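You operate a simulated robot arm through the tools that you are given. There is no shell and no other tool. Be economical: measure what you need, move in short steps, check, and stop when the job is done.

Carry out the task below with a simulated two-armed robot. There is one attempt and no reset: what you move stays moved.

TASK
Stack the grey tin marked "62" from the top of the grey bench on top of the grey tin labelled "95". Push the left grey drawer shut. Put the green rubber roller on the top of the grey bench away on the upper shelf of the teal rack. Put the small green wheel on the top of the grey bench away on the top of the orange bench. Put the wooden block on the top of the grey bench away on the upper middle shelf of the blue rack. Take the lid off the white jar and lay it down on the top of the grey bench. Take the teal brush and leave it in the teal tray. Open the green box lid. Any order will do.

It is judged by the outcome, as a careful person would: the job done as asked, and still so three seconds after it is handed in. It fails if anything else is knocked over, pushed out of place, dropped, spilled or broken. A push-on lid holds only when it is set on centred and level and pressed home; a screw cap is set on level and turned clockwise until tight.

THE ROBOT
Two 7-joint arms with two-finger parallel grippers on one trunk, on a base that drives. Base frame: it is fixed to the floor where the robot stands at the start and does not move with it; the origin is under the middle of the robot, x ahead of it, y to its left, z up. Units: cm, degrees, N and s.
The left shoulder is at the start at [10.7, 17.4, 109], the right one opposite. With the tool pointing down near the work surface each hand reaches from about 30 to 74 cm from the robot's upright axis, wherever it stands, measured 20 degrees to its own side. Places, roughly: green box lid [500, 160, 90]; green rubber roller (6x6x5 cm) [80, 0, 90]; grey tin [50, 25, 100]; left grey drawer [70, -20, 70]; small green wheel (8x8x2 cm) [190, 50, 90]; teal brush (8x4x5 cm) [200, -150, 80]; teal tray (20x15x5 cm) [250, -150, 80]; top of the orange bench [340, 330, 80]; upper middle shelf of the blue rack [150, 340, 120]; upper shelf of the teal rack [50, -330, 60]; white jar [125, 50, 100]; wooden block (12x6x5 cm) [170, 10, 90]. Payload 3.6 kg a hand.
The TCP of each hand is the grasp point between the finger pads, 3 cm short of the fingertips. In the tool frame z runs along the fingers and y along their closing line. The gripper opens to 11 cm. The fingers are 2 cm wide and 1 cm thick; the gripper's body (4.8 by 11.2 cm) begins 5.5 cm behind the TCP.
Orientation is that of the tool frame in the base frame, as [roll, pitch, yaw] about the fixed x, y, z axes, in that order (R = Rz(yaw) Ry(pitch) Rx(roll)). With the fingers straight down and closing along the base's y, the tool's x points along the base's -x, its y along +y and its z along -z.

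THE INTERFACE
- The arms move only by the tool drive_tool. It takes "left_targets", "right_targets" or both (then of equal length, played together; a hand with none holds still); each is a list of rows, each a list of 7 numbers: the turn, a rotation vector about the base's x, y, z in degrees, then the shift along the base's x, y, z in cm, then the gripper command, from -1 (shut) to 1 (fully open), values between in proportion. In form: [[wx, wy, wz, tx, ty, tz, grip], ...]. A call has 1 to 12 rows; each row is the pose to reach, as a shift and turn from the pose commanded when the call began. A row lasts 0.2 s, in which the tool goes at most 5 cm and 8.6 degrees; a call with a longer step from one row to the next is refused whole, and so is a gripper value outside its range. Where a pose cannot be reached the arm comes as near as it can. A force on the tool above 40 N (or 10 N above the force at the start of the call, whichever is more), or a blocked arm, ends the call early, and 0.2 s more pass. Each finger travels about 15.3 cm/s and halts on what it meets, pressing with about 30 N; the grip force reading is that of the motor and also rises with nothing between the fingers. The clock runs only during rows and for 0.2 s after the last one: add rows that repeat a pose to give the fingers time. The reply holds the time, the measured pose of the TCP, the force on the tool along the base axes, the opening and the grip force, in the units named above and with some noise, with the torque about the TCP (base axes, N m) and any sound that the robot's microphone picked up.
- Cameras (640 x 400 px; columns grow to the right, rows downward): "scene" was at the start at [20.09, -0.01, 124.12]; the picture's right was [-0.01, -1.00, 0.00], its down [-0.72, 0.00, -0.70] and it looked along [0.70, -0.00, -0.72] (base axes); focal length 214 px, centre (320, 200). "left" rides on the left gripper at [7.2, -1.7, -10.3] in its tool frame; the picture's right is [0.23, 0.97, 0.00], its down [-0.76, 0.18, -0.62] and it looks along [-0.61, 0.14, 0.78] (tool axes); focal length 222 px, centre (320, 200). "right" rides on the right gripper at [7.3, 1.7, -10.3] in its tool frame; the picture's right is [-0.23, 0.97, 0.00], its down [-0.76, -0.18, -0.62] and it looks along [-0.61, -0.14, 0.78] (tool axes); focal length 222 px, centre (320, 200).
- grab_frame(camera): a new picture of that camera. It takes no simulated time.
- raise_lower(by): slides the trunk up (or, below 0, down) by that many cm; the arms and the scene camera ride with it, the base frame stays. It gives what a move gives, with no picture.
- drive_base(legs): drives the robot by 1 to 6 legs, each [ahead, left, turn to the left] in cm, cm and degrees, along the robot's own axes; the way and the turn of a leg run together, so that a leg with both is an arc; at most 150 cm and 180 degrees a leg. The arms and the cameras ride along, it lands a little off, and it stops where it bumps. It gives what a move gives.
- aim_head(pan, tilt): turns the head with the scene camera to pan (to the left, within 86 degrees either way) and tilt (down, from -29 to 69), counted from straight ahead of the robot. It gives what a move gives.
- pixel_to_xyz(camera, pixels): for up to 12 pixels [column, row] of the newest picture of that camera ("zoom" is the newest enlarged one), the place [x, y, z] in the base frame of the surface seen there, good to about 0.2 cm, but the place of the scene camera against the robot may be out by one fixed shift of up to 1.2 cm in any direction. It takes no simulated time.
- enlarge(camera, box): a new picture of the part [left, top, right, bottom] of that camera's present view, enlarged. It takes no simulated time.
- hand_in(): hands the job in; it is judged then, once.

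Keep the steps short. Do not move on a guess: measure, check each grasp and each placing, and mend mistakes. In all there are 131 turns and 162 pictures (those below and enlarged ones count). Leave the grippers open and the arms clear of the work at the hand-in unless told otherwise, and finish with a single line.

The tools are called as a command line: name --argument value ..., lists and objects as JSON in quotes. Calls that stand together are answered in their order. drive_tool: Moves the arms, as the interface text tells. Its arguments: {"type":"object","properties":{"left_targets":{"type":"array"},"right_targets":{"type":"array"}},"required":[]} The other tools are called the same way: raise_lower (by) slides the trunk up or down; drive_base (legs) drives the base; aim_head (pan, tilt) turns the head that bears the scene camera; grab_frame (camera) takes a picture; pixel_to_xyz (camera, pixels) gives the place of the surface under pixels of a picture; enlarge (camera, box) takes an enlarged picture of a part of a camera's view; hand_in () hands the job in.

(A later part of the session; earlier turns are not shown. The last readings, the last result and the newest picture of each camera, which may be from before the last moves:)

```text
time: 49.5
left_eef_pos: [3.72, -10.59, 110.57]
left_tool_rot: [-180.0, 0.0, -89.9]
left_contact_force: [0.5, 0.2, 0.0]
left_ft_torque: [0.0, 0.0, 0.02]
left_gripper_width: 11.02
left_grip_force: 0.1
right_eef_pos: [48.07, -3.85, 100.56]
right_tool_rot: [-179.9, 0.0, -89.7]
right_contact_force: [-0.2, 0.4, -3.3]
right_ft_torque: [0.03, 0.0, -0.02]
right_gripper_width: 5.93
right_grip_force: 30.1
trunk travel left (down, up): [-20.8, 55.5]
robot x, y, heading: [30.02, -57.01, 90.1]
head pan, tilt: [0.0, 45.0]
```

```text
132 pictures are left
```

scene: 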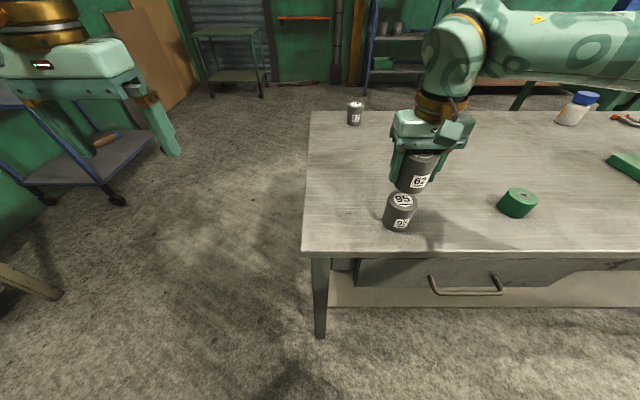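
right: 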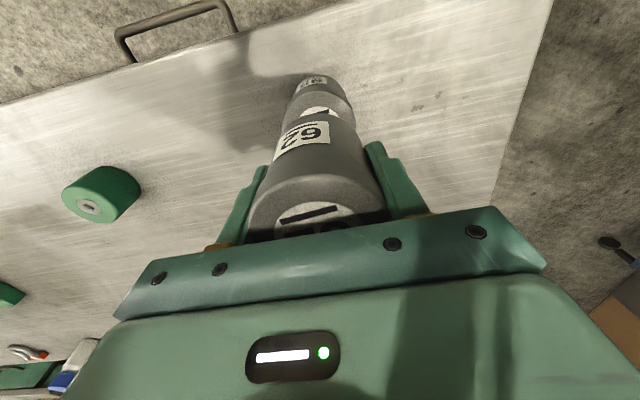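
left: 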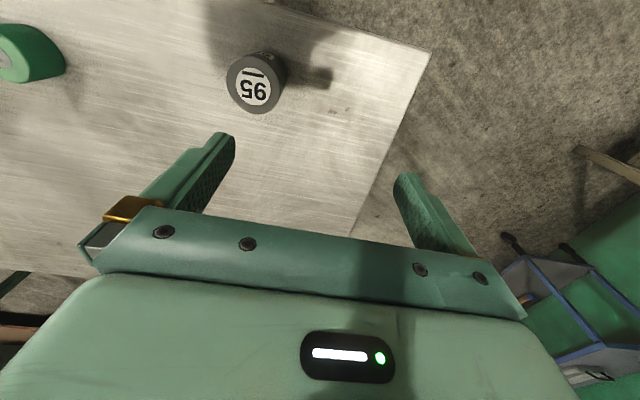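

Aligned within 0.2 cm. I lower slowly until contact, correcting -0.2, -0.15.

drive_tool --right_targets '[[0, 0, 0, -0.2, -0.15, -1.2, -1], [0, 0, 0, -0.2, -0.15, -2.4, -1], [0, 0, 0, -0.2, -0.15, -3.2, -1], [0, 0, 0, -0.2, -0.15, -3.6, -1], [0, 0, 0, -0.2, -0.15, -3.8, -1], [0, 0, 0, -0.2, -0.15, -3.9, -1], [0, 0, 0, -0.2, -0.15, -4.0, -1]]'

```text
time: 51.0
left_eef_pos: [3.63, -10.62, 110.69]
left_tool_rot: [179.9, 0.0, -89.7]
left_contact_force: [0.4, 1.0, 0.8]
left_ft_torque: [0.01, 0.0, -0.01]
left_gripper_width: 10.98
left_grip_force: 0.1
right_eef_pos: [47.69, -4.12, 96.42]
right_tool_rot: [-179.9, 0.0, -89.7]
right_contact_force: [0.2, -0.5, -2.8]
right_ft_torque: [-0.01, -0.02, 0.01]
right_gripper_width: 5.93
right_grip_force: 29.9
trunk travel left (down, up): [-20.8, 55.5]
robot x, y, heading: [30.22, -56.79, 90.2]
head pan, tilt: [0.0, 45.0]
```

Not in contact yet (-2.8 N). I creep down further.

drive_tool --right_targets '[[0, 0, 0, 0, 0, -0.1, -1], [0, 0, 0, 0, 0, -0.2, -1], [0, 0, 0, 0, 0, -0.3, -1], [0, 0, 0, 0, 0, -0.3, -1]]'

enlarge --camera "scene" --box '[350, 100, 480, 260]'

```text
time: 52.0
left_eef_pos: [3.69, -10.71, 110.72]
left_tool_rot: [-180.0, 0.1, -89.7]
left_contact_force: [-0.3, 0.7, -0.3]
left_ft_torque: [-0.02, 0.0, 0.0]
left_gripper_width: 10.98
left_grip_force: 0.1
right_eef_pos: [47.73, -4.07, 96.31]
right_tool_rot: [-180.0, 0.3, -89.7]
right_contact_force: [1.5, 1.8, 8.6]
right_ft_torque: [-0.19, -0.08, 0.01]
right_gripper_width: 5.94
right_grip_force: 30.0
trunk travel left (down, up): [-20.8, 55.5]
robot x, y, heading: [29.83, -56.88, 90.1]
head pan, tilt: [0.0, 45.0]
```

```text
2.50 times, centred on (415, 180) of scene
```

zoom: 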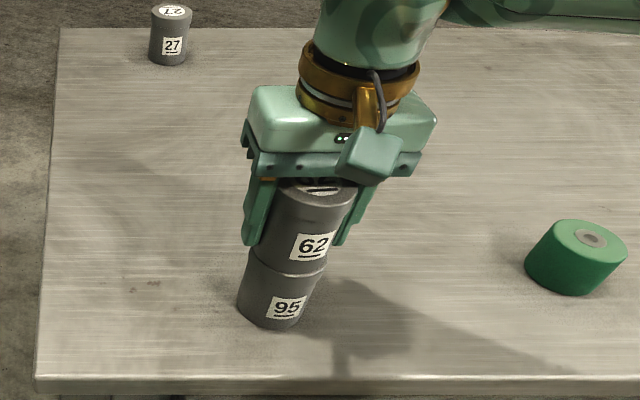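

Contact (+8.6 N), stacked well. I relax by 0.1 cm, open, and raise.

drive_tool --right_targets '[[0, 0, 0, 0, 0, 0.12, -1], [0, 0, 0, 0, 0, 0.12, 0.15], [0, 0, 0, 0, 0, 0.12, 0.5], [0, 0, 0, 0, 0, 0.12, 1], [0, 0, 0, 0, 0, 0.12, 1], [0, 0, 0, 0, 0, 3, 1], [0, 0, 0, 0, 0, 7, 1], [0, 0, 0, 0, 0, 11, 1]]'

enlarge --camera "scene" --box '[350, 100, 480, 260]'

```text
time: 53.9
left_eef_pos: [3.68, -10.6, 110.61]
left_tool_rot: [-180.0, 0.1, -89.8]
left_contact_force: [0.0, -0.3, -0.7]
left_ft_torque: [0.02, -0.01, 0.01]
left_gripper_width: 11.0
left_grip_force: 0.0
right_eef_pos: [47.78, -4.16, 107.2]
right_tool_rot: [-179.9, 0.2, -89.8]
right_contact_force: [-0.8, 0.9, 0.5]
right_ft_torque: [0.01, -0.04, -0.02]
right_gripper_width: 11.01
right_grip_force: 0.0
trunk travel left (down, up): [-20.8, 55.5]
robot x, y, heading: [29.83, -57.15, 90.1]
head pan, tilt: [0.0, 45.0]
```

```text
2.50 times, centred on (415, 180) of scene
```

zoom: 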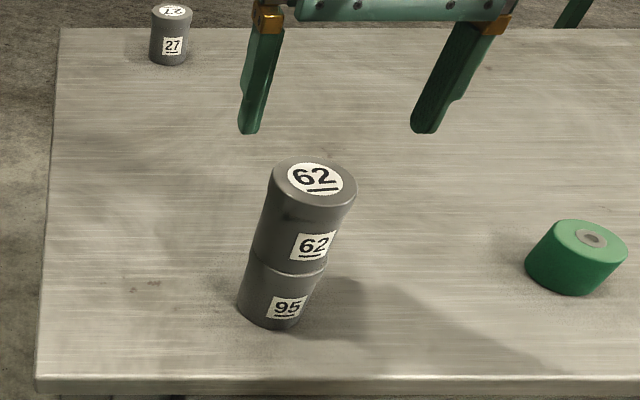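

The stack stands well. Next the green roller at about (77.9,-0.1): I drive right 28 cm and look.

drive_base --legs '[[0, -29, 0]]'

grab_frame --camera "right"

```text
time: 55.9
left_eef_pos: [32.75, -10.37, 110.48]
left_tool_rot: [179.9, 0.0, -89.9]
left_contact_force: [0.2, 0.3, -0.2]
left_ft_torque: [0.02, 0.01, 0.0]
left_gripper_width: 10.97
left_grip_force: 0.0
right_eef_pos: [76.85, -4.04, 107.11]
right_tool_rot: [-180.0, 0.1, -89.7]
right_contact_force: [0.8, 0.5, -0.3]
right_ft_torque: [-0.03, 0.01, 0.0]
right_gripper_width: 11.02
right_grip_force: 0.0
trunk travel left (down, up): [-20.8, 55.5]
robot x, y, heading: [59.66, -57.19, 90.3]
head pan, tilt: [0.0, 45.0]
```

```text
129 pictures are left
```

right: 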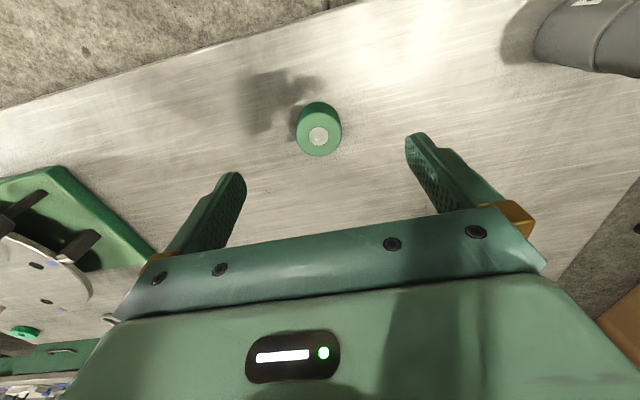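

pixel_to_xyz --camera "right" --pixels '[[318, 137], [297, 134], [340, 133], [319, 155], [319, 117]]'

```text
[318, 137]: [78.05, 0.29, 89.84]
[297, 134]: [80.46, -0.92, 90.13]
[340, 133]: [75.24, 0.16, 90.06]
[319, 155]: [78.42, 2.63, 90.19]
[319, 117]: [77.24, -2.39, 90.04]
```

Roller centre (77.9,-0.1), top 90.1. I move over it, lower to z 88.6 and read.

drive_tool --right_targets '[[0, 0, 0, 1.05, 2, -4, 1], [0, 0, 0, 1.05, 3.9, -8, 1], [0, 0, 0, 1.05, 3.9, -12, 1], [0, 0, 0, 1.05, 3.9, -16, 1], [0, 0, 0, 1.05, 3.9, -18.5, 1], [0, 0, 0, 1.05, 3.9, -18.5, 1]]'

grab_frame --camera "right"

```text
time: 57.2
left_eef_pos: [32.69, -10.5, 110.64]
left_tool_rot: [180.0, 0.1, -89.8]
left_contact_force: [-0.8, -0.8, -0.4]
left_ft_torque: [0.02, 0.0, -0.02]
left_gripper_width: 11.0
left_grip_force: 0.2
right_eef_pos: [77.8, -0.36, 88.45]
right_tool_rot: [-179.8, 0.3, -89.6]
right_contact_force: [0.2, 0.0, 0.5]
right_ft_torque: [0.0, -0.05, -0.01]
right_gripper_width: 10.99
right_grip_force: 0.0
trunk travel left (down, up): [-20.8, 55.5]
robot x, y, heading: [59.46, -56.86, 90.2]
head pan, tilt: [0.0, 45.0]
```

```text
128 pictures are left
```

right: 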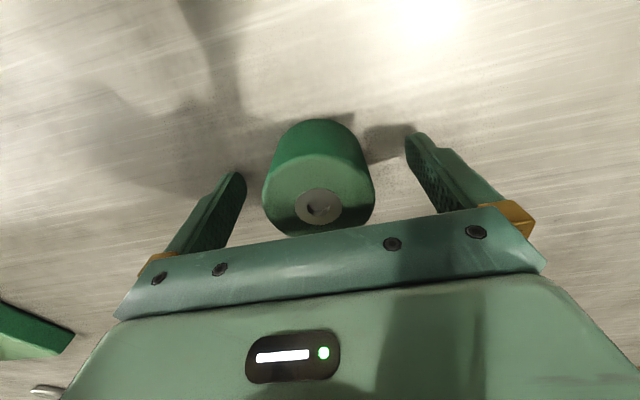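

The roller sits between the fingers. I close and lift slowly.

drive_tool --right_targets '[[0, 0, 0, 0, 0.2, 0, 0.3], [0, 0, 0, 0, 0.2, 0, -0.5], [0, 0, 0, 0, 0.2, 0, -1], [0, 0, 0, 0, 0.2, 0, -1], [0, 0, 0, 0, 0.2, 0, -1], [0, 0, 0, 0, 0.2, 0.5, -1], [0, 0, 0, 0, 0.2, 1.3, -1], [0, 0, 0, 0, 0.2, 2.5, -1], [0, 0, 0, 0, 0.2, 4, -1], [0, 0, 0, 0, 0.2, 6, -1], [0, 0, 0, 0, 0.2, 8, -1]]'

grab_frame --camera "right"

```text
time: 59.6
left_eef_pos: [32.75, -10.44, 110.56]
left_tool_rot: [180.0, 0.0, -89.8]
left_contact_force: [-0.6, -0.2, -1.1]
left_ft_torque: [-0.01, -0.04, -0.01]
left_gripper_width: 11.0
left_grip_force: 0.0
right_eef_pos: [77.81, -0.06, 96.53]
right_tool_rot: [-179.9, 0.0, -89.7]
right_contact_force: [-0.1, 0.3, -2.8]
right_ft_torque: [0.0, 0.05, 0.01]
right_gripper_width: 5.93
right_grip_force: 30.4
trunk travel left (down, up): [-20.8, 55.5]
robot x, y, heading: [59.53, -57.15, 90.2]
head pan, tilt: [0.0, 45.0]
```

```text
127 pictures are left
```

right: 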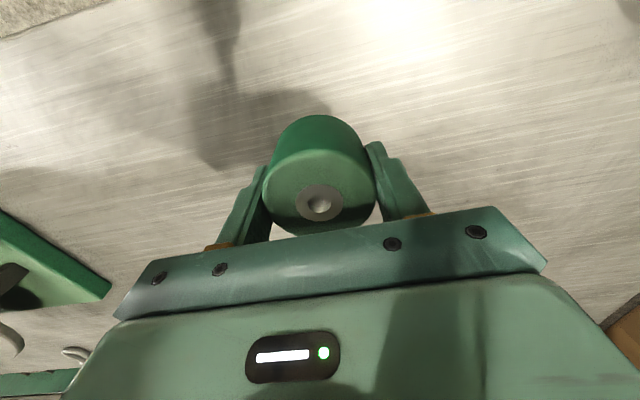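

Held. I raise it a little, back away 50 cm, turn to face -y, and look for the teal rack.

drive_tool --right_targets '[[0, 0, 0, 0, -3, 3, -1], [0, 0, 0, 0, -6, 6, -1], [0, 0, 0, 0, -9, 9, -1]]'

drive_base --legs '[[-55, 0, 0], [0, 0, 90], [0, 0, 90]]'

aim_head --pan 0 --tilt 20

grab_frame --camera "scene"

```text
time: 60.5
left_eef_pos: [32.61, -10.57, 110.65]
left_tool_rot: [-180.0, 0.2, -89.9]
left_contact_force: [0.9, -0.4, 0.2]
left_ft_torque: [0.01, 0.02, 0.0]
left_gripper_width: 11.02
left_grip_force: 0.0
right_eef_pos: [77.98, -9.17, 105.63]
right_tool_rot: [-179.9, 0.3, -89.9]
right_contact_force: [-0.7, -0.7, -3.0]
right_ft_torque: [0.04, 0.02, 0.03]
right_gripper_width: 5.95
right_grip_force: 29.6
trunk travel left (down, up): [-20.8, 55.5]
robot x, y, heading: [59.91, -56.6, 90.2]
head pan, tilt: [0.0, 45.0]
```

```text
time: 71.3
left_eef_pos: [85.45, -159.85, 110.55]
left_tool_rot: [179.9, 0.0, 89.1]
left_contact_force: [0.2, 0.5, 0.4]
left_ft_torque: [0.0, -0.02, 0.0]
left_gripper_width: 11.01
left_grip_force: 0.1
right_eef_pos: [40.27, -160.7, 105.49]
right_tool_rot: [-179.8, 0.2, 89.3]
right_contact_force: [0.8, 0.5, -3.1]
right_ft_torque: [0.03, 0.0, -0.02]
right_gripper_width: 5.92
right_grip_force: 30.0
trunk travel left (down, up): [-20.8, 55.5]
robot x, y, heading: [59.79, -112.82, -90.9]
head pan, tilt: [0.0, 45.0]
```

```text
time: 72.2
left_eef_pos: [85.42, -159.91, 110.62]
left_tool_rot: [-180.0, 0.0, 89.2]
left_contact_force: [-0.2, 0.7, 0.3]
left_ft_torque: [0.01, -0.03, 0.0]
left_gripper_width: 11.01
left_grip_force: 0.0
right_eef_pos: [40.11, -160.65, 105.59]
right_tool_rot: [-179.8, 0.1, 89.2]
right_contact_force: [0.6, -0.8, -2.0]
right_ft_torque: [0.0, 0.0, -0.03]
right_gripper_width: 5.92
right_grip_force: 30.5
trunk travel left (down, up): [-20.8, 55.5]
robot x, y, heading: [59.15, -113.18, -91.0]
head pan, tilt: [0.0, 20.0]
```

```text
126 pictures are left
```

scene: 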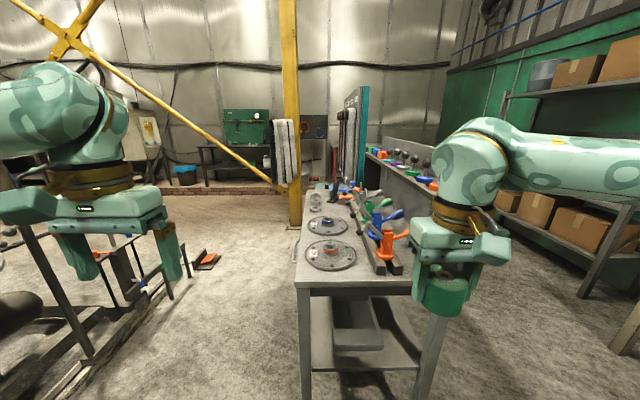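

A bench with clamps stands ahead; I measure points and enlarge to identify the teal rack.

pixel_to_xyz --camera "scene" --pixels '[[300, 286], [310, 210], [362, 130], [360, 190], [385, 160], [430, 185], [560, 85], [245, 130], [350, 360], [100, 250], [300, 395], [400, 175]]'

enlarge --camera "scene" --box '[180, 80, 480, 260]'

```text
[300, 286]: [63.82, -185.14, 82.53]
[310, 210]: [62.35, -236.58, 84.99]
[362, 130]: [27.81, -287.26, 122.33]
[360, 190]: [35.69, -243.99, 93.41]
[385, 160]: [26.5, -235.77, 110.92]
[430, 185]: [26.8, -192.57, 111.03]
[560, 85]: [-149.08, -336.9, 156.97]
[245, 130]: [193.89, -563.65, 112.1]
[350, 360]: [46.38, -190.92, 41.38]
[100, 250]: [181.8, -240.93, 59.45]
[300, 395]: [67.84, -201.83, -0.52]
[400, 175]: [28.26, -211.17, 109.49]
```

```text
2.13 times, centred on (330, 170) of scene
```

zoom: 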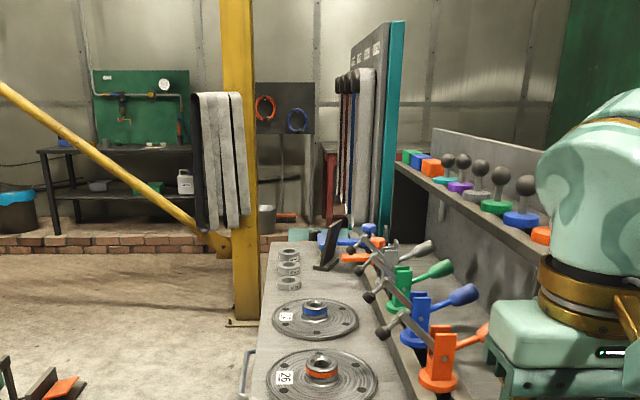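

pixel_to_xyz --camera "zoom" --pixels '[[245, 318], [215, 200], [60, 395], [10, 385], [360, 230], [345, 150], [330, 200], [272, 240], [300, 225], [390, 100], [315, 235], [150, 300]]'

aim_head --pan 30 --tilt 30

grab_frame --camera "scene"

```text
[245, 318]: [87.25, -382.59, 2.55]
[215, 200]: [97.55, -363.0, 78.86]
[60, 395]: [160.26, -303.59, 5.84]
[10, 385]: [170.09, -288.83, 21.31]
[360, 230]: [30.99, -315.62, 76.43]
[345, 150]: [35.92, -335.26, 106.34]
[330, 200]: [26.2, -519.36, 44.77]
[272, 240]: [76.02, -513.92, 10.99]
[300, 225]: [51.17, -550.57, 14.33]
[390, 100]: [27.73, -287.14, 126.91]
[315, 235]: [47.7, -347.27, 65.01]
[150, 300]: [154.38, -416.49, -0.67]
```

```text
time: 73.1
left_eef_pos: [85.35, -159.98, 110.59]
left_tool_rot: [179.9, 0.0, 89.2]
left_contact_force: [0.3, 0.2, 0.5]
left_ft_torque: [0.01, 0.01, 0.03]
left_gripper_width: 11.02
left_grip_force: 0.1
right_eef_pos: [40.2, -160.64, 105.53]
right_tool_rot: [-179.9, 0.0, 89.4]
right_contact_force: [-0.2, 0.7, -3.0]
right_ft_torque: [0.0, -0.02, -0.03]
right_gripper_width: 5.93
right_grip_force: 30.0
trunk travel left (down, up): [-20.8, 55.5]
robot x, y, heading: [59.52, -112.94, -90.9]
head pan, tilt: [30.0, 30.0]
```

```text
124 pictures are left
```

scene: 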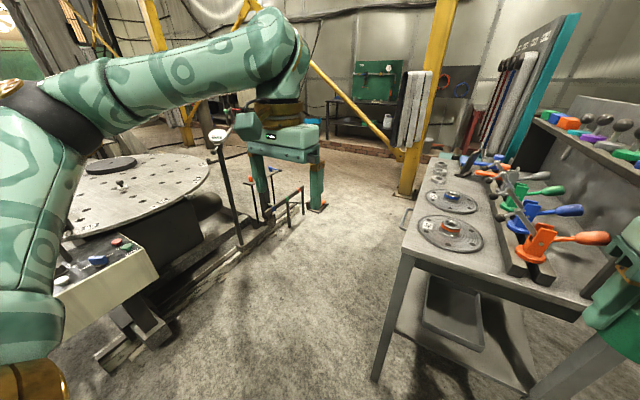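

The teal rack (back panel x≈28, y -285…-350) faces +x, reached through the aisle at x≈110. I measure obstacles on the left.

pixel_to_xyz --camera "scene" --pixels '[[238, 240], [217, 135], [155, 280], [150, 335], [300, 200], [318, 207], [205, 165], [265, 195], [395, 145], [405, 190], [125, 350]]'

```text
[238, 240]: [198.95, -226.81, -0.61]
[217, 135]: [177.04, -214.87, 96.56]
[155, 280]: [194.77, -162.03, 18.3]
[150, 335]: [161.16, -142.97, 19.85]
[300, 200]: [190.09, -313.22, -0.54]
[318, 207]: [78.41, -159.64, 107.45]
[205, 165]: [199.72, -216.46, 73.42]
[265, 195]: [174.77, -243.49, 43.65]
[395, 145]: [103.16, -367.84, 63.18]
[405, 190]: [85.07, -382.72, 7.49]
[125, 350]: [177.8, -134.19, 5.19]
```

The aisle x 68–160 is free. I shift to x≈122, drive 145 cm along -y, then turn to face -x.

drive_base --legs '[[0, 62, 1], [147, 0, 0], [0, 0, -90]]'

aim_head --pan 20 --tilt 35

grab_frame --camera "scene"

```text
time: 87.3
left_eef_pos: [75.88, -287.67, 110.56]
left_tool_rot: [-180.0, 0.0, 0.9]
left_contact_force: [-0.3, 0.5, 0.3]
left_ft_torque: [-0.01, 0.03, 0.0]
left_gripper_width: 11.01
left_grip_force: 0.1
right_eef_pos: [73.82, -242.49, 105.61]
right_tool_rot: [-179.9, 0.1, 1.1]
right_contact_force: [0.4, -0.6, -3.0]
right_ft_torque: [0.0, 0.03, -0.02]
right_gripper_width: 5.93
right_grip_force: 29.9
trunk travel left (down, up): [-20.8, 55.5]
robot x, y, heading: [122.07, -260.2, -179.2]
head pan, tilt: [30.0, 30.0]
```

```text
time: 88.0
left_eef_pos: [75.9, -287.81, 110.69]
left_tool_rot: [180.0, 0.0, 1.0]
left_contact_force: [0.5, 0.6, -0.7]
left_ft_torque: [0.01, -0.02, -0.01]
left_gripper_width: 10.99
left_grip_force: 0.1
right_eef_pos: [73.79, -242.52, 105.47]
right_tool_rot: [-179.9, 0.1, 1.0]
right_contact_force: [-0.6, 1.0, -3.2]
right_ft_torque: [-0.01, -0.01, 0.03]
right_gripper_width: 5.92
right_grip_force: 29.9
trunk travel left (down, up): [-20.8, 55.5]
robot x, y, heading: [121.71, -260.66, -178.9]
head pan, tilt: [20.0, 35.0]
```

```text
123 pictures are left
```

scene: 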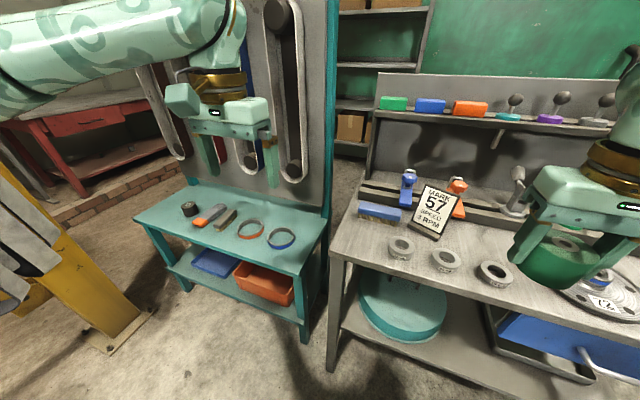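

The teal rack's upper shelf is visible at about (240,225). I measure its extents and free spots.

pixel_to_xyz --camera "scene" --pixels '[[140, 220], [300, 268], [325, 220], [188, 190], [280, 238], [250, 228], [228, 215], [190, 207], [270, 200], [200, 240], [245, 250], [292, 205]]'

enlarge --camera "scene" --box '[120, 150, 340, 310]'

```text
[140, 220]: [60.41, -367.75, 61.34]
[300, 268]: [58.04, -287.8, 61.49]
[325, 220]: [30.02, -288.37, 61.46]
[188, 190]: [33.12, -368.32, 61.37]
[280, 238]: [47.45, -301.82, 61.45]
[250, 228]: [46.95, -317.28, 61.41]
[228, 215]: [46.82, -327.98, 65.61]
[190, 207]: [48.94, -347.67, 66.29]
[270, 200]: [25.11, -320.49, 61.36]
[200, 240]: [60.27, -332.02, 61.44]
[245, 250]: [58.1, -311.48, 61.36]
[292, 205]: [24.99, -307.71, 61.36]
```

```text
2.50 times, centred on (230, 230) of scene
```

zoom: 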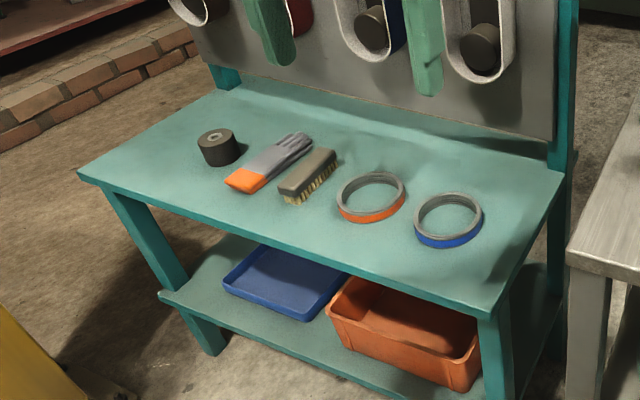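

Free strip along the front edge (x≈57). I'll place it about (57,-309). I strafe left 32 and ahead 14, then lower the trunk 18 cm.

drive_base --legs '[[0, 32, 0], [12, 0, 0]]'

grab_frame --camera "scene"

grab_frame --camera "right"

```text
time: 91.0
left_eef_pos: [64.49, -320.13, 110.56]
left_tool_rot: [180.0, -0.1, 1.1]
left_contact_force: [-0.4, -0.1, -0.1]
left_ft_torque: [0.01, -0.05, -0.01]
left_gripper_width: 11.01
left_grip_force: 0.0
right_eef_pos: [62.29, -274.91, 105.54]
right_tool_rot: [-179.9, 0.2, 1.2]
right_contact_force: [-0.7, 0.7, -2.9]
right_ft_torque: [-0.02, -0.01, -0.01]
right_gripper_width: 5.94
right_grip_force: 29.7
trunk travel left (down, up): [-20.8, 55.5]
robot x, y, heading: [110.76, -292.77, -179.0]
head pan, tilt: [20.0, 35.0]
```

```text
121 pictures are left
```

scene: 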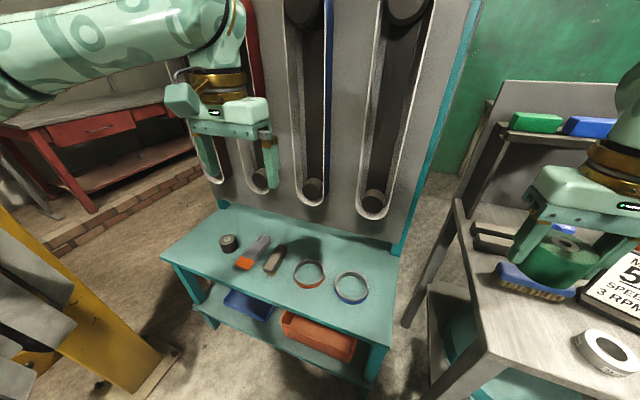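

```text
120 pictures are left
```

right: 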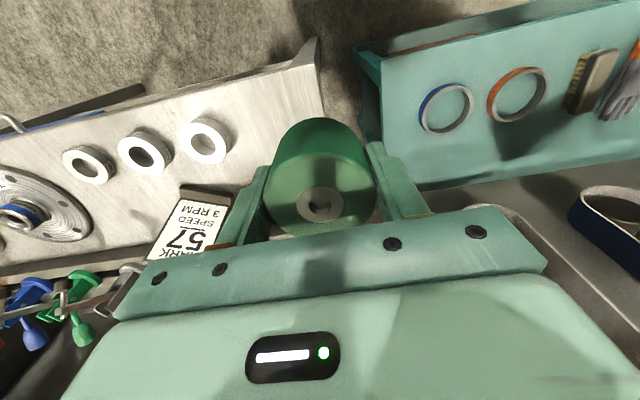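

I measure the rings and shelf edge in the right camera.

pixel_to_xyz --camera "right" --pixels '[[445, 108], [440, 130], [445, 85], [420, 110], [472, 105], [490, 115], [400, 100], [370, 48], [450, 62], [430, 150]]'

```text
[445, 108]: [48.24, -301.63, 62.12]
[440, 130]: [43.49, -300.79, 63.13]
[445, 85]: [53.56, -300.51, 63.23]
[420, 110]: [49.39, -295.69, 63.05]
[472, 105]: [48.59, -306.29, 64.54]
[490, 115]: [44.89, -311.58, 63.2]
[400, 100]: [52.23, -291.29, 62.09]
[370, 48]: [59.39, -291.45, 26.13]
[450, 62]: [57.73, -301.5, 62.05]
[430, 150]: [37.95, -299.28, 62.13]
```

Shelf z 62.1; blue ring centred (48.4,-301) r 5, next ring at y≈-316. Spot (55.5,-308.5) is clear of both. I strafe 8 cm and move both hands in step.

drive_base --legs '[[0, 8, 0]]'

drive_tool --left_targets '[[0, 0, 0, 0, -3, 3, 1], [0, 0, 0, 0, -6, 5, 1], [0, 0, 0, 0, -6, 5, 1], [0, 0, 0, 0, -6, 5, 1], [0, 0, 0, 0, -6, 5, 1], [0, 0, 0, 0, -6, 5, 1]]' --right_targets '[[0, 0, 0, -1.2, -4.3, 0, -1], [0, 0, 0, -2.4, -8.6, 0, -1], [0, 0, 0, -3.6, -12.9, 0, -1], [0, 0, 0, -4.8, -17.2, 0, -1], [0, 0, 0, -6, -21.5, 0, -1], [0, 0, 0, -6.8, -25.6, 0, -1]]'

raise_lower --by -18

grab_frame --camera "right"

grab_frame --camera "scene"

```text
time: 92.0
left_eef_pos: [64.71, -328.13, 110.59]
left_tool_rot: [-180.0, 0.0, 1.1]
left_contact_force: [-0.5, 0.3, 1.0]
left_ft_torque: [0.01, 0.01, -0.01]
left_gripper_width: 10.98
left_grip_force: 0.0
right_eef_pos: [62.6, -282.98, 105.57]
right_tool_rot: [-179.9, 0.1, 1.1]
right_contact_force: [0.5, -0.7, -2.3]
right_ft_torque: [0.03, 0.01, -0.01]
right_gripper_width: 5.93
right_grip_force: 29.5
trunk travel left (down, up): [-20.8, 55.5]
robot x, y, heading: [110.64, -300.82, -179.0]
head pan, tilt: [20.0, 35.0]
```

```text
time: 93.4
left_eef_pos: [61.27, -334.97, 111.64]
left_tool_rot: [-179.9, 0.1, 1.0]
left_contact_force: [-0.3, -0.5, 0.0]
left_ft_torque: [0.04, 0.04, 0.01]
left_gripper_width: 10.97
left_grip_force: 0.0
left hand out of reach, approached as far as the arm can: row 1, 2, 3, 4, 5, 6
right_eef_pos: [55.7, -308.77, 105.61]
right_tool_rot: [-179.7, 0.2, 1.1]
right_contact_force: [0.7, -0.6, -3.8]
right_ft_torque: [-0.01, 0.02, 0.01]
right_gripper_width: 5.96
right_grip_force: 30.4
trunk travel left (down, up): [-20.8, 55.5]
robot x, y, heading: [110.6, -300.7, -179.0]
head pan, tilt: [20.0, 35.0]
```

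```text
time: 95.4
left_eef_pos: [56.31, -335.06, 87.68]
left_tool_rot: [180.0, -8.6, 1.0]
left_contact_force: [-0.1, 1.0, -0.2]
left_ft_torque: [0.03, 0.05, 0.01]
left_gripper_width: 11.01
left_grip_force: 0.1
right_eef_pos: [55.82, -308.47, 87.57]
right_tool_rot: [180.0, 0.2, 1.2]
right_contact_force: [-0.8, 0.2, -2.8]
right_ft_torque: [0.0, 0.02, -0.01]
right_gripper_width: 5.93
right_grip_force: 29.9
trunk travel left (down, up): [-2.8, 73.5]
robot x, y, heading: [111.14, -300.65, -179.1]
head pan, tilt: [20.0, 35.0]
```

```text
119 pictures are left
```

right: 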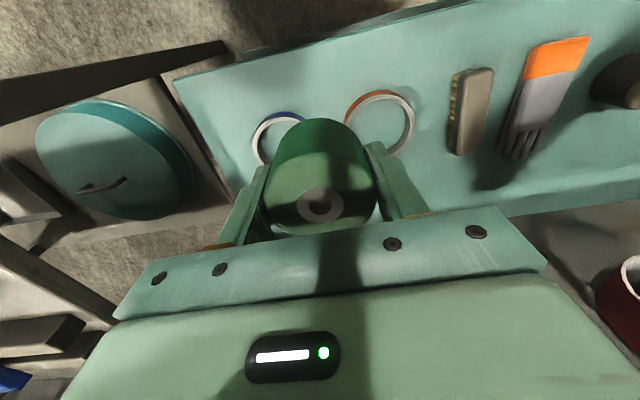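

```text
118 pictures are left
```

scene: 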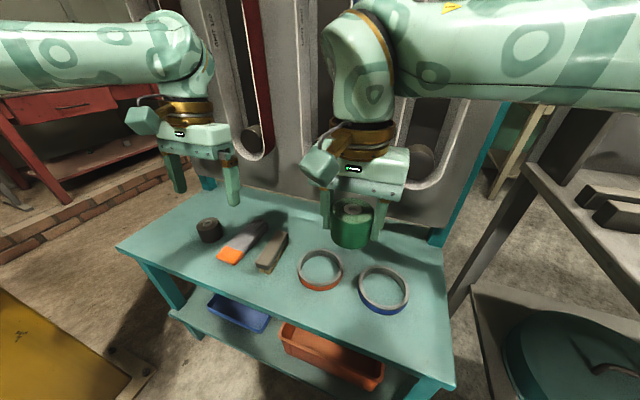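

I re-measure the ring edges and shelf front here before lowering.

pixel_to_xyz --camera "right" --pixels '[[275, 112], [298, 125], [254, 145], [385, 91], [412, 120], [347, 108], [320, 80], [320, 45], [450, 20]]'

```text
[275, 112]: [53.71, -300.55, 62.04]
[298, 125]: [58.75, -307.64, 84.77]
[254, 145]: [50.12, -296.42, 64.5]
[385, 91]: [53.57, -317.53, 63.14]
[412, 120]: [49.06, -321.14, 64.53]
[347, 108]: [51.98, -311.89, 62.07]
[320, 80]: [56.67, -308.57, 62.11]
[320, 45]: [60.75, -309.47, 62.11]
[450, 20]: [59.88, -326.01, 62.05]
```

Spot confirmed. I lower 21.3 cm, slow at the end.

drive_tool --right_targets '[[0, 0, 0, 0.3, -0.2, -4, -1], [0, 0, 0, 0.3, -0.2, -8, -1], [0, 0, 0, 0.3, -0.2, -12, -1], [0, 0, 0, 0.3, -0.2, -15.5, -1], [0, 0, 0, 0.3, -0.2, -18, -1], [0, 0, 0, 0.3, -0.2, -20, -1], [0, 0, 0, 0.3, -0.2, -21, -1], [0, 0, 0, 0.3, -0.2, -21.5, -1], [0, 0, 0, 0.3, -0.2, -21.8, -1], [0, 0, 0, 0.3, -0.2, -21.9, -1]]'

grab_frame --camera "right"

```text
time: 97.6
left_eef_pos: [56.31, -335.0, 87.7]
left_tool_rot: [179.9, -8.7, 1.1]
left_contact_force: [-0.6, -0.6, 0.6]
left_ft_torque: [0.0, 0.0, 0.02]
left_gripper_width: 11.0
left_grip_force: 0.0
right_eef_pos: [56.13, -308.77, 65.57]
right_tool_rot: [-179.9, 0.1, 1.2]
right_contact_force: [-0.8, 0.3, -2.4]
right_ft_torque: [-0.07, 0.04, -0.02]
right_gripper_width: 5.93
right_grip_force: 30.2
trunk travel left (down, up): [-2.8, 73.5]
robot x, y, heading: [110.79, -300.69, -179.1]
head pan, tilt: [20.0, 35.0]
```

```text
117 pictures are left
```

right: 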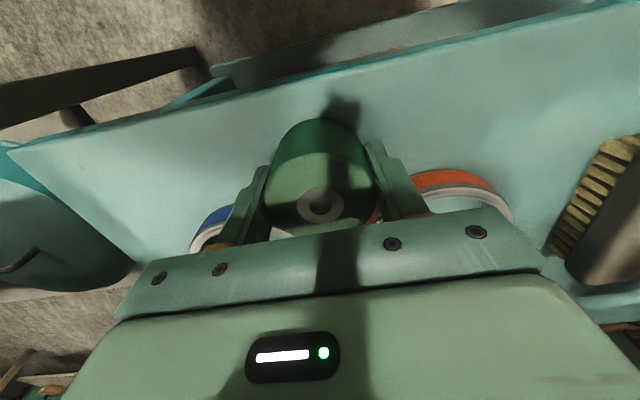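

I creep down to contact, then release with a limited opening (about 7.5 cm), and rise.

drive_tool --right_targets '[[0, 0, 0, 0, 0, -0.1, -1], [0, 0, 0, 0, 0, -0.2, -1], [0, 0, 0, 0, 0, -0.3, -1], [0, 0, 0, 0, 0, -0.3, -1]]'

```text
time: 98.6
left_eef_pos: [56.48, -335.0, 87.92]
left_tool_rot: [180.0, -8.6, 1.1]
left_contact_force: [-0.7, -0.7, -0.1]
left_ft_torque: [0.0, -0.02, -0.01]
left_gripper_width: 11.0
left_grip_force: 0.1
right_eef_pos: [56.15, -308.74, 65.65]
right_tool_rot: [179.9, 0.5, 1.1]
right_contact_force: [-2.6, 4.6, 31.6]
right_ft_torque: [0.43, -0.35, -0.11]
right_gripper_width: 5.94
right_grip_force: 30.1
trunk travel left (down, up): [-2.8, 73.5]
robot x, y, heading: [111.01, -300.46, -179.0]
head pan, tilt: [20.0, 35.0]
```

Contact at 31 N; I ease up and release.

drive_tool --right_targets '[[0, 0, 0, 0, 0, 0.2, -1], [0, 0, 0, 0, 0, 0.25, 0.1], [0, 0, 0, 0, 0, 0.25, 0.36], [0, 0, 0, 0, 0, 0.25, 0.36], [0, 0, 0, 0, 0, 0.25, 0.36], [0, 0, 0, 0, 0, 2, 0.36], [0, 0, 0, 0, 0, 6, 0.36], [0, 0, 0, 0, 0, 10.5, 0.36], [0, 0, 0, 0, 0, 15, 0.7], [0, 0, 0, 0, 0, 20, 1]]'

grab_frame --camera "scene"

```text
time: 100.8
left_eef_pos: [56.42, -335.09, 87.8]
left_tool_rot: [-180.0, -8.7, 1.0]
left_contact_force: [-1.6, -0.4, 0.5]
left_ft_torque: [0.04, 0.02, 0.02]
left_gripper_width: 11.0
left_grip_force: 0.1
right_eef_pos: [56.13, -308.65, 85.45]
right_tool_rot: [-179.9, 0.0, 1.2]
right_contact_force: [0.4, -1.2, -0.7]
right_ft_torque: [0.02, 0.03, 0.0]
right_gripper_width: 10.99
right_grip_force: 0.0
trunk travel left (down, up): [-2.8, 73.5]
robot x, y, heading: [110.76, -300.77, -179.2]
head pan, tilt: [20.0, 35.0]
```

```text
116 pictures are left
```

scene: 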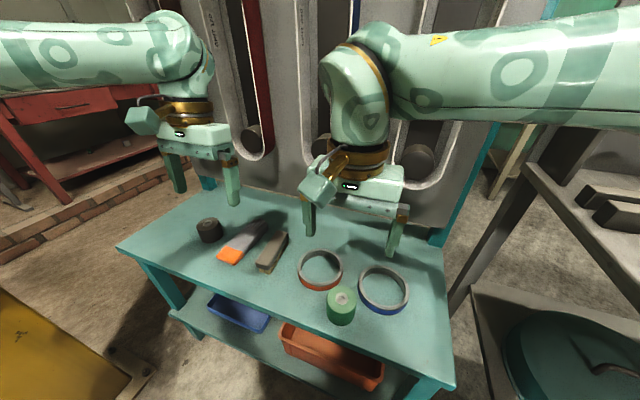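

Roller stands on the shelf, nothing disturbed. I raise the trunk, back off and turn to face +y, then look towards the brush machine.

raise_lower --by 18

drive_base --legs '[[-13, 0, 0], [0, -45, 0], [0, 0, -90]]'

aim_head --pan -45 --tilt 25

grab_frame --camera "scene"

```text
time: 102.8
left_eef_pos: [56.2, -334.98, 105.73]
left_tool_rot: [179.9, -8.8, 1.1]
left_contact_force: [0.3, 0.4, 0.1]
left_ft_torque: [0.0, 0.02, -0.03]
left_gripper_width: 11.01
left_grip_force: 0.0
right_eef_pos: [56.06, -308.68, 103.3]
right_tool_rot: [-179.9, 0.1, 1.3]
right_contact_force: [-0.1, -0.2, 0.0]
right_ft_torque: [0.0, -0.01, 0.0]
right_gripper_width: 10.99
right_grip_force: 0.1
trunk travel left (down, up): [-20.8, 55.5]
robot x, y, heading: [110.89, -300.79, -179.2]
head pan, tilt: [20.0, 35.0]
```

```text
time: 110.3
left_eef_pos: [88.61, -200.55, 105.69]
left_tool_rot: [-180.0, -8.6, -88.9]
left_contact_force: [-1.2, -0.3, 0.1]
left_ft_torque: [-0.04, 0.01, -0.01]
left_gripper_width: 10.98
left_grip_force: 0.0
right_eef_pos: [115.0, -200.43, 103.38]
right_tool_rot: [180.0, 0.0, -89.0]
right_contact_force: [0.0, -0.2, -0.3]
right_ft_torque: [0.01, 0.01, 0.0]
right_gripper_width: 11.01
right_grip_force: 0.1
trunk travel left (down, up): [-20.8, 55.5]
robot x, y, heading: [122.54, -255.4, 91.1]
head pan, tilt: [20.0, 35.0]
```

```text
time: 111.6
left_eef_pos: [88.59, -200.6, 105.79]
left_tool_rot: [-180.0, -8.7, -88.9]
left_contact_force: [-0.4, 0.0, 0.2]
left_ft_torque: [0.0, 0.01, 0.02]
left_gripper_width: 11.0
left_grip_force: 0.0
right_eef_pos: [114.97, -200.48, 103.39]
right_tool_rot: [-179.9, 0.1, -88.9]
right_contact_force: [0.2, -0.4, 1.0]
right_ft_torque: [0.0, 0.01, 0.02]
right_gripper_width: 11.01
right_grip_force: 0.0
trunk travel left (down, up): [-20.8, 55.5]
robot x, y, heading: [122.75, -255.04, 90.7]
head pan, tilt: [-45.0, 25.0]
```

```text
115 pictures are left
```

scene: 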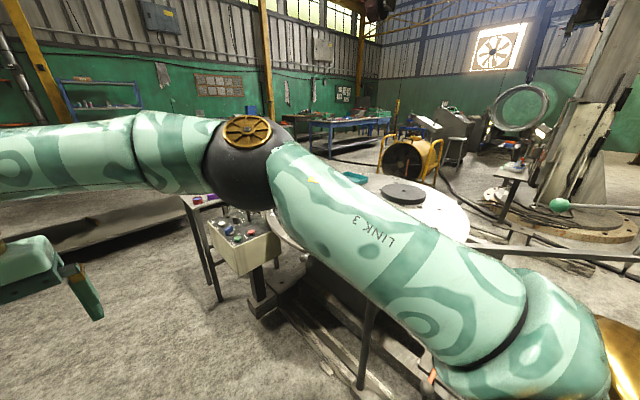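

The arm hides the view. I drive up the aisle to y≈-100, then turn to face +x at x≈105.

drive_base --legs '[[150, 15, 0], [0, 0, -90]]'

aim_head --pan -15 --tilt 30

grab_frame --camera "scene"

```text
refused: leg 1 is longer than a leg can be; nothing moved
```

```text
time: 112.6
left_eef_pos: [88.56, -200.57, 105.68]
left_tool_rot: [-180.0, -8.7, -88.9]
left_contact_force: [0.1, -0.8, -0.2]
left_ft_torque: [0.02, 0.01, -0.01]
left_gripper_width: 11.0
left_grip_force: 0.0
right_eef_pos: [114.95, -200.39, 103.3]
right_tool_rot: [-180.0, 0.2, -88.9]
right_contact_force: [-0.7, 0.2, -0.7]
right_ft_torque: [0.03, 0.02, 0.0]
right_gripper_width: 11.0
right_grip_force: 0.0
trunk travel left (down, up): [-20.8, 55.5]
robot x, y, heading: [122.7, -255.41, 91.0]
head pan, tilt: [-15.0, 30.0]
```

```text
114 pictures are left
```

scene: 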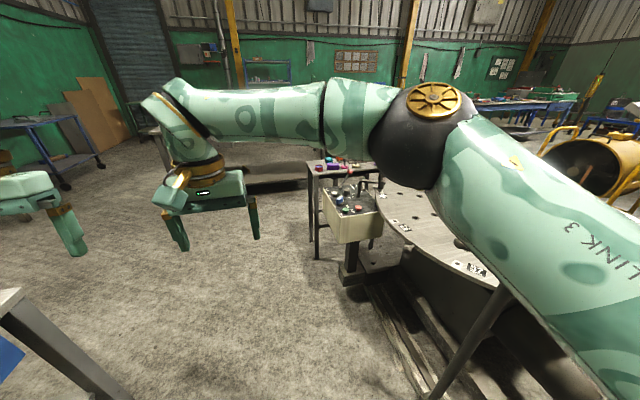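

drive_base --legs '[[140, 0, 0], [0, 12, 0], [0, 0, -90]]'

drive_tool --right_targets '[[0, 0, 0, -2, -4, 0, 1], [0, 0, 0, -4, -8, 0, 1], [0, 0, 0, -6, -12, 0, 1], [0, 0, 0, -6, -16, 0, 1], [0, 0, 0, -6, -20, 0, 1]]'

grab_frame --camera "scene"

```text
time: 124.3
left_eef_pos: [162.44, -80.26, 105.63]
left_tool_rot: [-180.0, -8.7, -178.7]
left_contact_force: [0.9, 0.8, -0.4]
left_ft_torque: [-0.01, 0.0, -0.01]
left_gripper_width: 10.99
left_grip_force: 0.1
right_eef_pos: [162.66, -106.62, 103.27]
right_tool_rot: [-179.9, 0.1, -178.7]
right_contact_force: [0.7, 0.4, -0.8]
right_ft_torque: [0.0, -0.01, -0.02]
right_gripper_width: 11.02
right_grip_force: 0.0
trunk travel left (down, up): [-20.8, 55.5]
robot x, y, heading: [107.96, -114.75, 1.1]
head pan, tilt: [-15.0, 30.0]
```

```text
time: 125.5
left_eef_pos: [162.31, -80.26, 105.81]
left_tool_rot: [179.9, -8.7, -178.7]
left_contact_force: [0.5, 0.7, 0.1]
left_ft_torque: [0.0, 0.02, -0.01]
left_gripper_width: 11.0
left_grip_force: 0.2
right_eef_pos: [156.72, -126.82, 103.49]
right_tool_rot: [-180.0, 0.2, -178.7]
right_contact_force: [-0.4, 0.4, 0.3]
right_ft_torque: [0.01, 0.0, 0.04]
right_gripper_width: 11.01
right_grip_force: 0.1
trunk travel left (down, up): [-20.8, 55.5]
robot x, y, heading: [108.18, -114.84, 1.0]
head pan, tilt: [-15.0, 30.0]
```

```text
113 pictures are left
```

scene: 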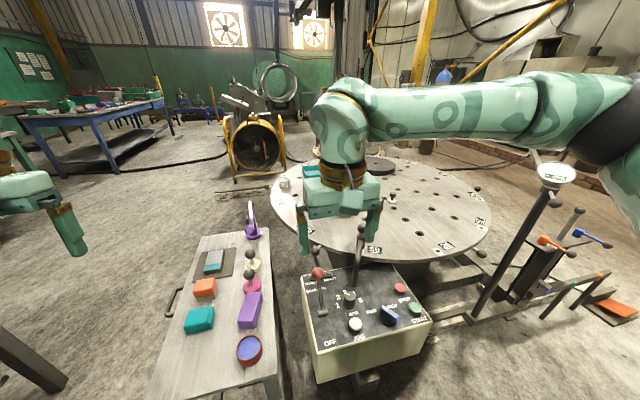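

A small table with teal items at (200,318) and (213,262); a round table with maybe the teal tray at (312,172). I enlarge and measure.

enlarge --camera "scene" --box '[150, 140, 410, 380]'

pixel_to_xyz --camera "scene" --pixels '[[200, 318], [213, 262], [205, 287], [250, 310], [248, 350], [252, 265], [311, 172], [235, 390], [160, 390], [205, 236], [268, 230], [340, 340]]'

```text
1.67 times, centred on (280, 260) of scene
```

zoom: 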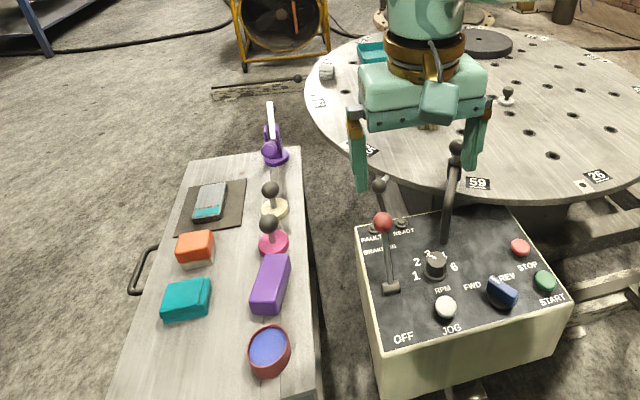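

```text
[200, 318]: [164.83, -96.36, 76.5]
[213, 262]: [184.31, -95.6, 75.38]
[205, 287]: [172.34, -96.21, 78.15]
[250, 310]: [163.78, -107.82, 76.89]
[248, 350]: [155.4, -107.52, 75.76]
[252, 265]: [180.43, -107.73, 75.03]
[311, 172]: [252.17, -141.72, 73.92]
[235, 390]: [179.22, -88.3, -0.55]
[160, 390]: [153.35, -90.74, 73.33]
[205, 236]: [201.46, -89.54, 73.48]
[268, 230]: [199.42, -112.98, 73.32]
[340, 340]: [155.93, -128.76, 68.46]
```

The brush should be near (200,-150), hidden behind my right hand. I move that hand aside and look.

drive_tool --right_targets '[[0, 0, 0, -4, -2, 0, 1], [0, 0, 0, -6, -6, 0, 1], [0, 0, 0, -8, -10, 0, 1], [0, 0, 0, -8, -14, 0, 1]]'

enlarge --camera "scene" --box '[240, 140, 500, 300]'

```text
time: 126.5
left_eef_pos: [162.44, -80.3, 105.75]
left_tool_rot: [179.9, -8.8, -178.7]
left_contact_force: [-0.2, -0.3, 0.6]
left_ft_torque: [0.03, -0.02, 0.02]
left_gripper_width: 11.0
left_grip_force: 0.1
right_eef_pos: [148.74, -140.81, 103.41]
right_tool_rot: [-179.9, 0.2, -178.7]
right_contact_force: [0.6, 0.4, 0.6]
right_ft_torque: [0.01, 0.0, -0.03]
right_gripper_width: 11.0
right_grip_force: 0.1
trunk travel left (down, up): [-20.8, 55.5]
robot x, y, heading: [107.87, -114.75, 1.0]
head pan, tilt: [-15.0, 30.0]
```

```text
2.46 times, centred on (370, 220) of scene
```

zoom: 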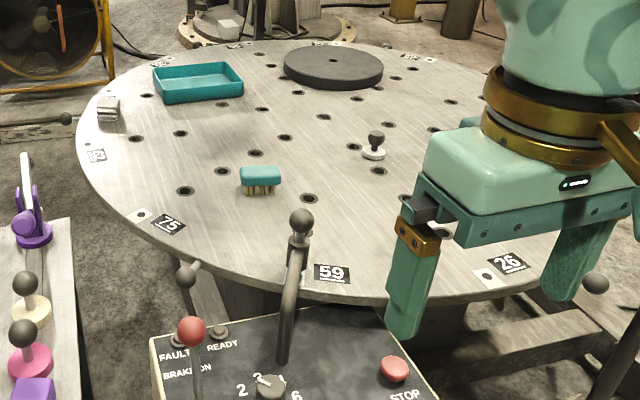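

There they are: teal brush at zoom (260,177), teal tray at zoom (198,80). I measure them.

pixel_to_xyz --camera "zoom" --pixels '[[260, 173], [241, 172], [280, 172], [260, 190], [170, 72], [155, 80], [243, 90], [200, 85], [165, 103], [240, 65], [330, 200], [300, 215]]'

```text
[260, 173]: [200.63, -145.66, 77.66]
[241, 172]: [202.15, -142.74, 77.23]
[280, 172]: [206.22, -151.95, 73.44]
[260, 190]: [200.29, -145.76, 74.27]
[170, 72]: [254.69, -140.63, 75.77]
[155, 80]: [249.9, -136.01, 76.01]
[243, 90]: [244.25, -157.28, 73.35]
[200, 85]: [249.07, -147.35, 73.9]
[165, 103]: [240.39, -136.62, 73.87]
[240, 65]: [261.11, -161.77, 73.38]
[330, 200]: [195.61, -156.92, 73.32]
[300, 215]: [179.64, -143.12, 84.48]
```

I check the corridor between the small table and the grey bench, and the fan.

aim_head --pan 20 --tilt 30

grab_frame --camera "scene"

```text
time: 127.5
left_eef_pos: [162.47, -80.24, 105.66]
left_tool_rot: [180.0, -8.6, -178.7]
left_contact_force: [0.0, 0.4, -0.7]
left_ft_torque: [-0.01, 0.0, -0.02]
left_gripper_width: 11.01
left_grip_force: 0.0
right_eef_pos: [148.76, -140.53, 103.45]
right_tool_rot: [-179.9, 0.2, -178.7]
right_contact_force: [0.0, 0.0, -0.6]
right_ft_torque: [0.02, 0.04, -0.01]
right_gripper_width: 10.98
right_grip_force: 0.1
trunk travel left (down, up): [-20.8, 55.5]
robot x, y, heading: [108.16, -114.15, 1.1]
head pan, tilt: [20.0, 30.0]
```

```text
110 pictures are left
```

scene: 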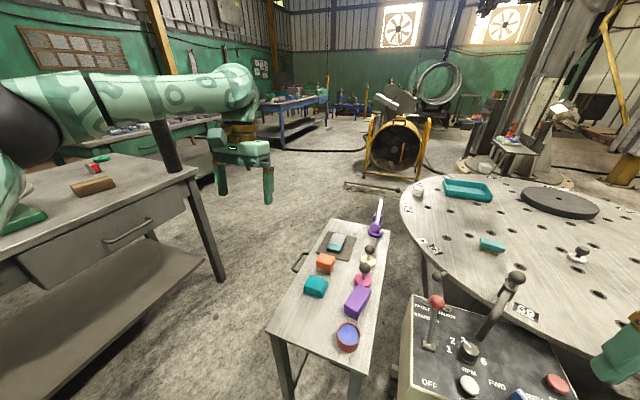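

pixel_to_xyz --camera "scene" --pixels '[[172, 166], [155, 128], [365, 178], [425, 180], [193, 172], [222, 278], [300, 270], [92, 186], [347, 187], [100, 158], [465, 190], [420, 190]]'

enlarge --camera "scene" --box '[40, 90, 300, 230]'

```text
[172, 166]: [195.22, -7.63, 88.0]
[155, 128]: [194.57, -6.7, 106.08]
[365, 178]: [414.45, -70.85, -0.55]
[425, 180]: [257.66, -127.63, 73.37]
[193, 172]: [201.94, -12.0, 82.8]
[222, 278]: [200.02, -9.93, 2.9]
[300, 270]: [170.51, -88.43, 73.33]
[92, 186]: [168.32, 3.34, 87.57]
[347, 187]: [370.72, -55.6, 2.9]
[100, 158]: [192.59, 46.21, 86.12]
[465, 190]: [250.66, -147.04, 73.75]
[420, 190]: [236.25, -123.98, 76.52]
```

```text
2.46 times, centred on (170, 160) of scene
```

zoom: 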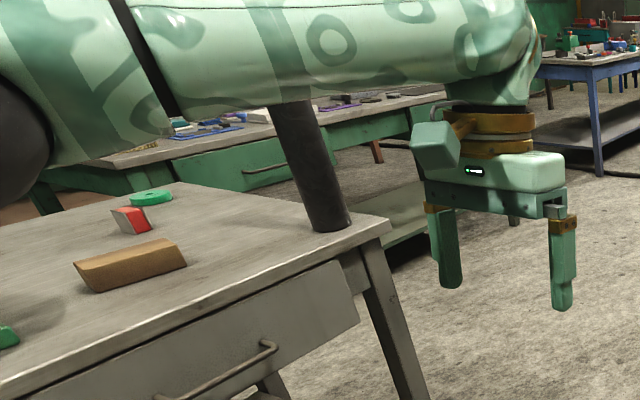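

The tall black post at (195,-7) on the bench corner must be avoided. I raise the trunk 20, turn to face -y, back to y≈-55, then strafe +x so my arms stay away from it.

raise_lower --by 20

drive_base --legs '[[0, 0, -91], [-60, 0, 0], [0, 116, 0]]'

aim_head --pan 0 --tilt 40

grab_frame --camera "scene"

```text
time: 129.7
left_eef_pos: [162.52, -80.26, 125.69]
left_tool_rot: [179.9, -8.8, -178.7]
left_contact_force: [0.1, 0.0, -0.3]
left_ft_torque: [-0.02, 0.01, -0.04]
left_gripper_width: 10.99
left_grip_force: 0.0
right_eef_pos: [148.77, -140.54, 123.34]
right_tool_rot: [-179.9, 0.0, -178.7]
right_contact_force: [0.4, 0.1, 0.7]
right_ft_torque: [0.03, 0.0, 0.02]
right_gripper_width: 10.98
right_grip_force: 0.0
trunk travel left (down, up): [-40.8, 35.5]
robot x, y, heading: [107.72, -114.43, 1.1]
head pan, tilt: [20.0, 30.0]
```

```text
time: 142.4
left_eef_pos: [256.0, -109.26, 125.72]
left_tool_rot: [-179.9, -8.7, 90.3]
left_contact_force: [0.2, -0.4, -0.1]
left_ft_torque: [-0.01, -0.03, 0.02]
left_gripper_width: 11.03
left_grip_force: 0.0
right_eef_pos: [195.9, -94.34, 123.38]
right_tool_rot: [-179.9, 0.1, 90.3]
right_contact_force: [0.0, 0.2, 0.0]
right_ft_torque: [0.0, 0.0, 0.02]
right_gripper_width: 11.02
right_grip_force: 0.0
trunk travel left (down, up): [-40.8, 35.5]
robot x, y, heading: [222.62, -53.94, -89.9]
head pan, tilt: [20.0, 30.0]
```

```text
time: 143.2
left_eef_pos: [256.03, -109.2, 125.72]
left_tool_rot: [180.0, -8.6, 90.2]
left_contact_force: [-0.5, 0.0, -0.1]
left_ft_torque: [0.02, 0.0, 0.03]
left_gripper_width: 11.0
left_grip_force: 0.1
right_eef_pos: [195.94, -94.44, 123.37]
right_tool_rot: [-179.8, 0.1, 90.3]
right_contact_force: [-0.7, 0.9, -0.4]
right_ft_torque: [0.01, 0.04, -0.01]
right_gripper_width: 10.97
right_grip_force: 0.1
trunk travel left (down, up): [-40.8, 35.5]
robot x, y, heading: [222.48, -54.3, -90.0]
head pan, tilt: [0.0, 40.0]
```

```text
108 pictures are left
```

scene: 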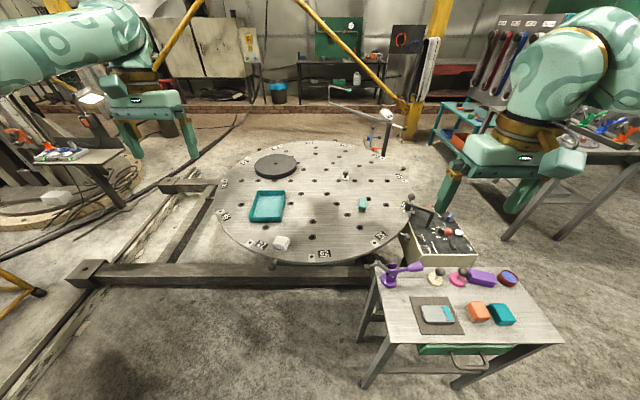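

pixel_to_xyz --camera "scene" --pixels '[[200, 280], [320, 283], [120, 282], [372, 300], [363, 385], [362, 335], [362, 204], [267, 207], [388, 275]]'

```text
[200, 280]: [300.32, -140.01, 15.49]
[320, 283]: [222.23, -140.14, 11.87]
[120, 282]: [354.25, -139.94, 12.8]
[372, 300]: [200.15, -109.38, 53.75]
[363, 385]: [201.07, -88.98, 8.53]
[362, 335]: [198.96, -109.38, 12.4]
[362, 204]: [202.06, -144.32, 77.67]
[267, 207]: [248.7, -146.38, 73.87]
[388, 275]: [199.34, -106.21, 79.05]
```

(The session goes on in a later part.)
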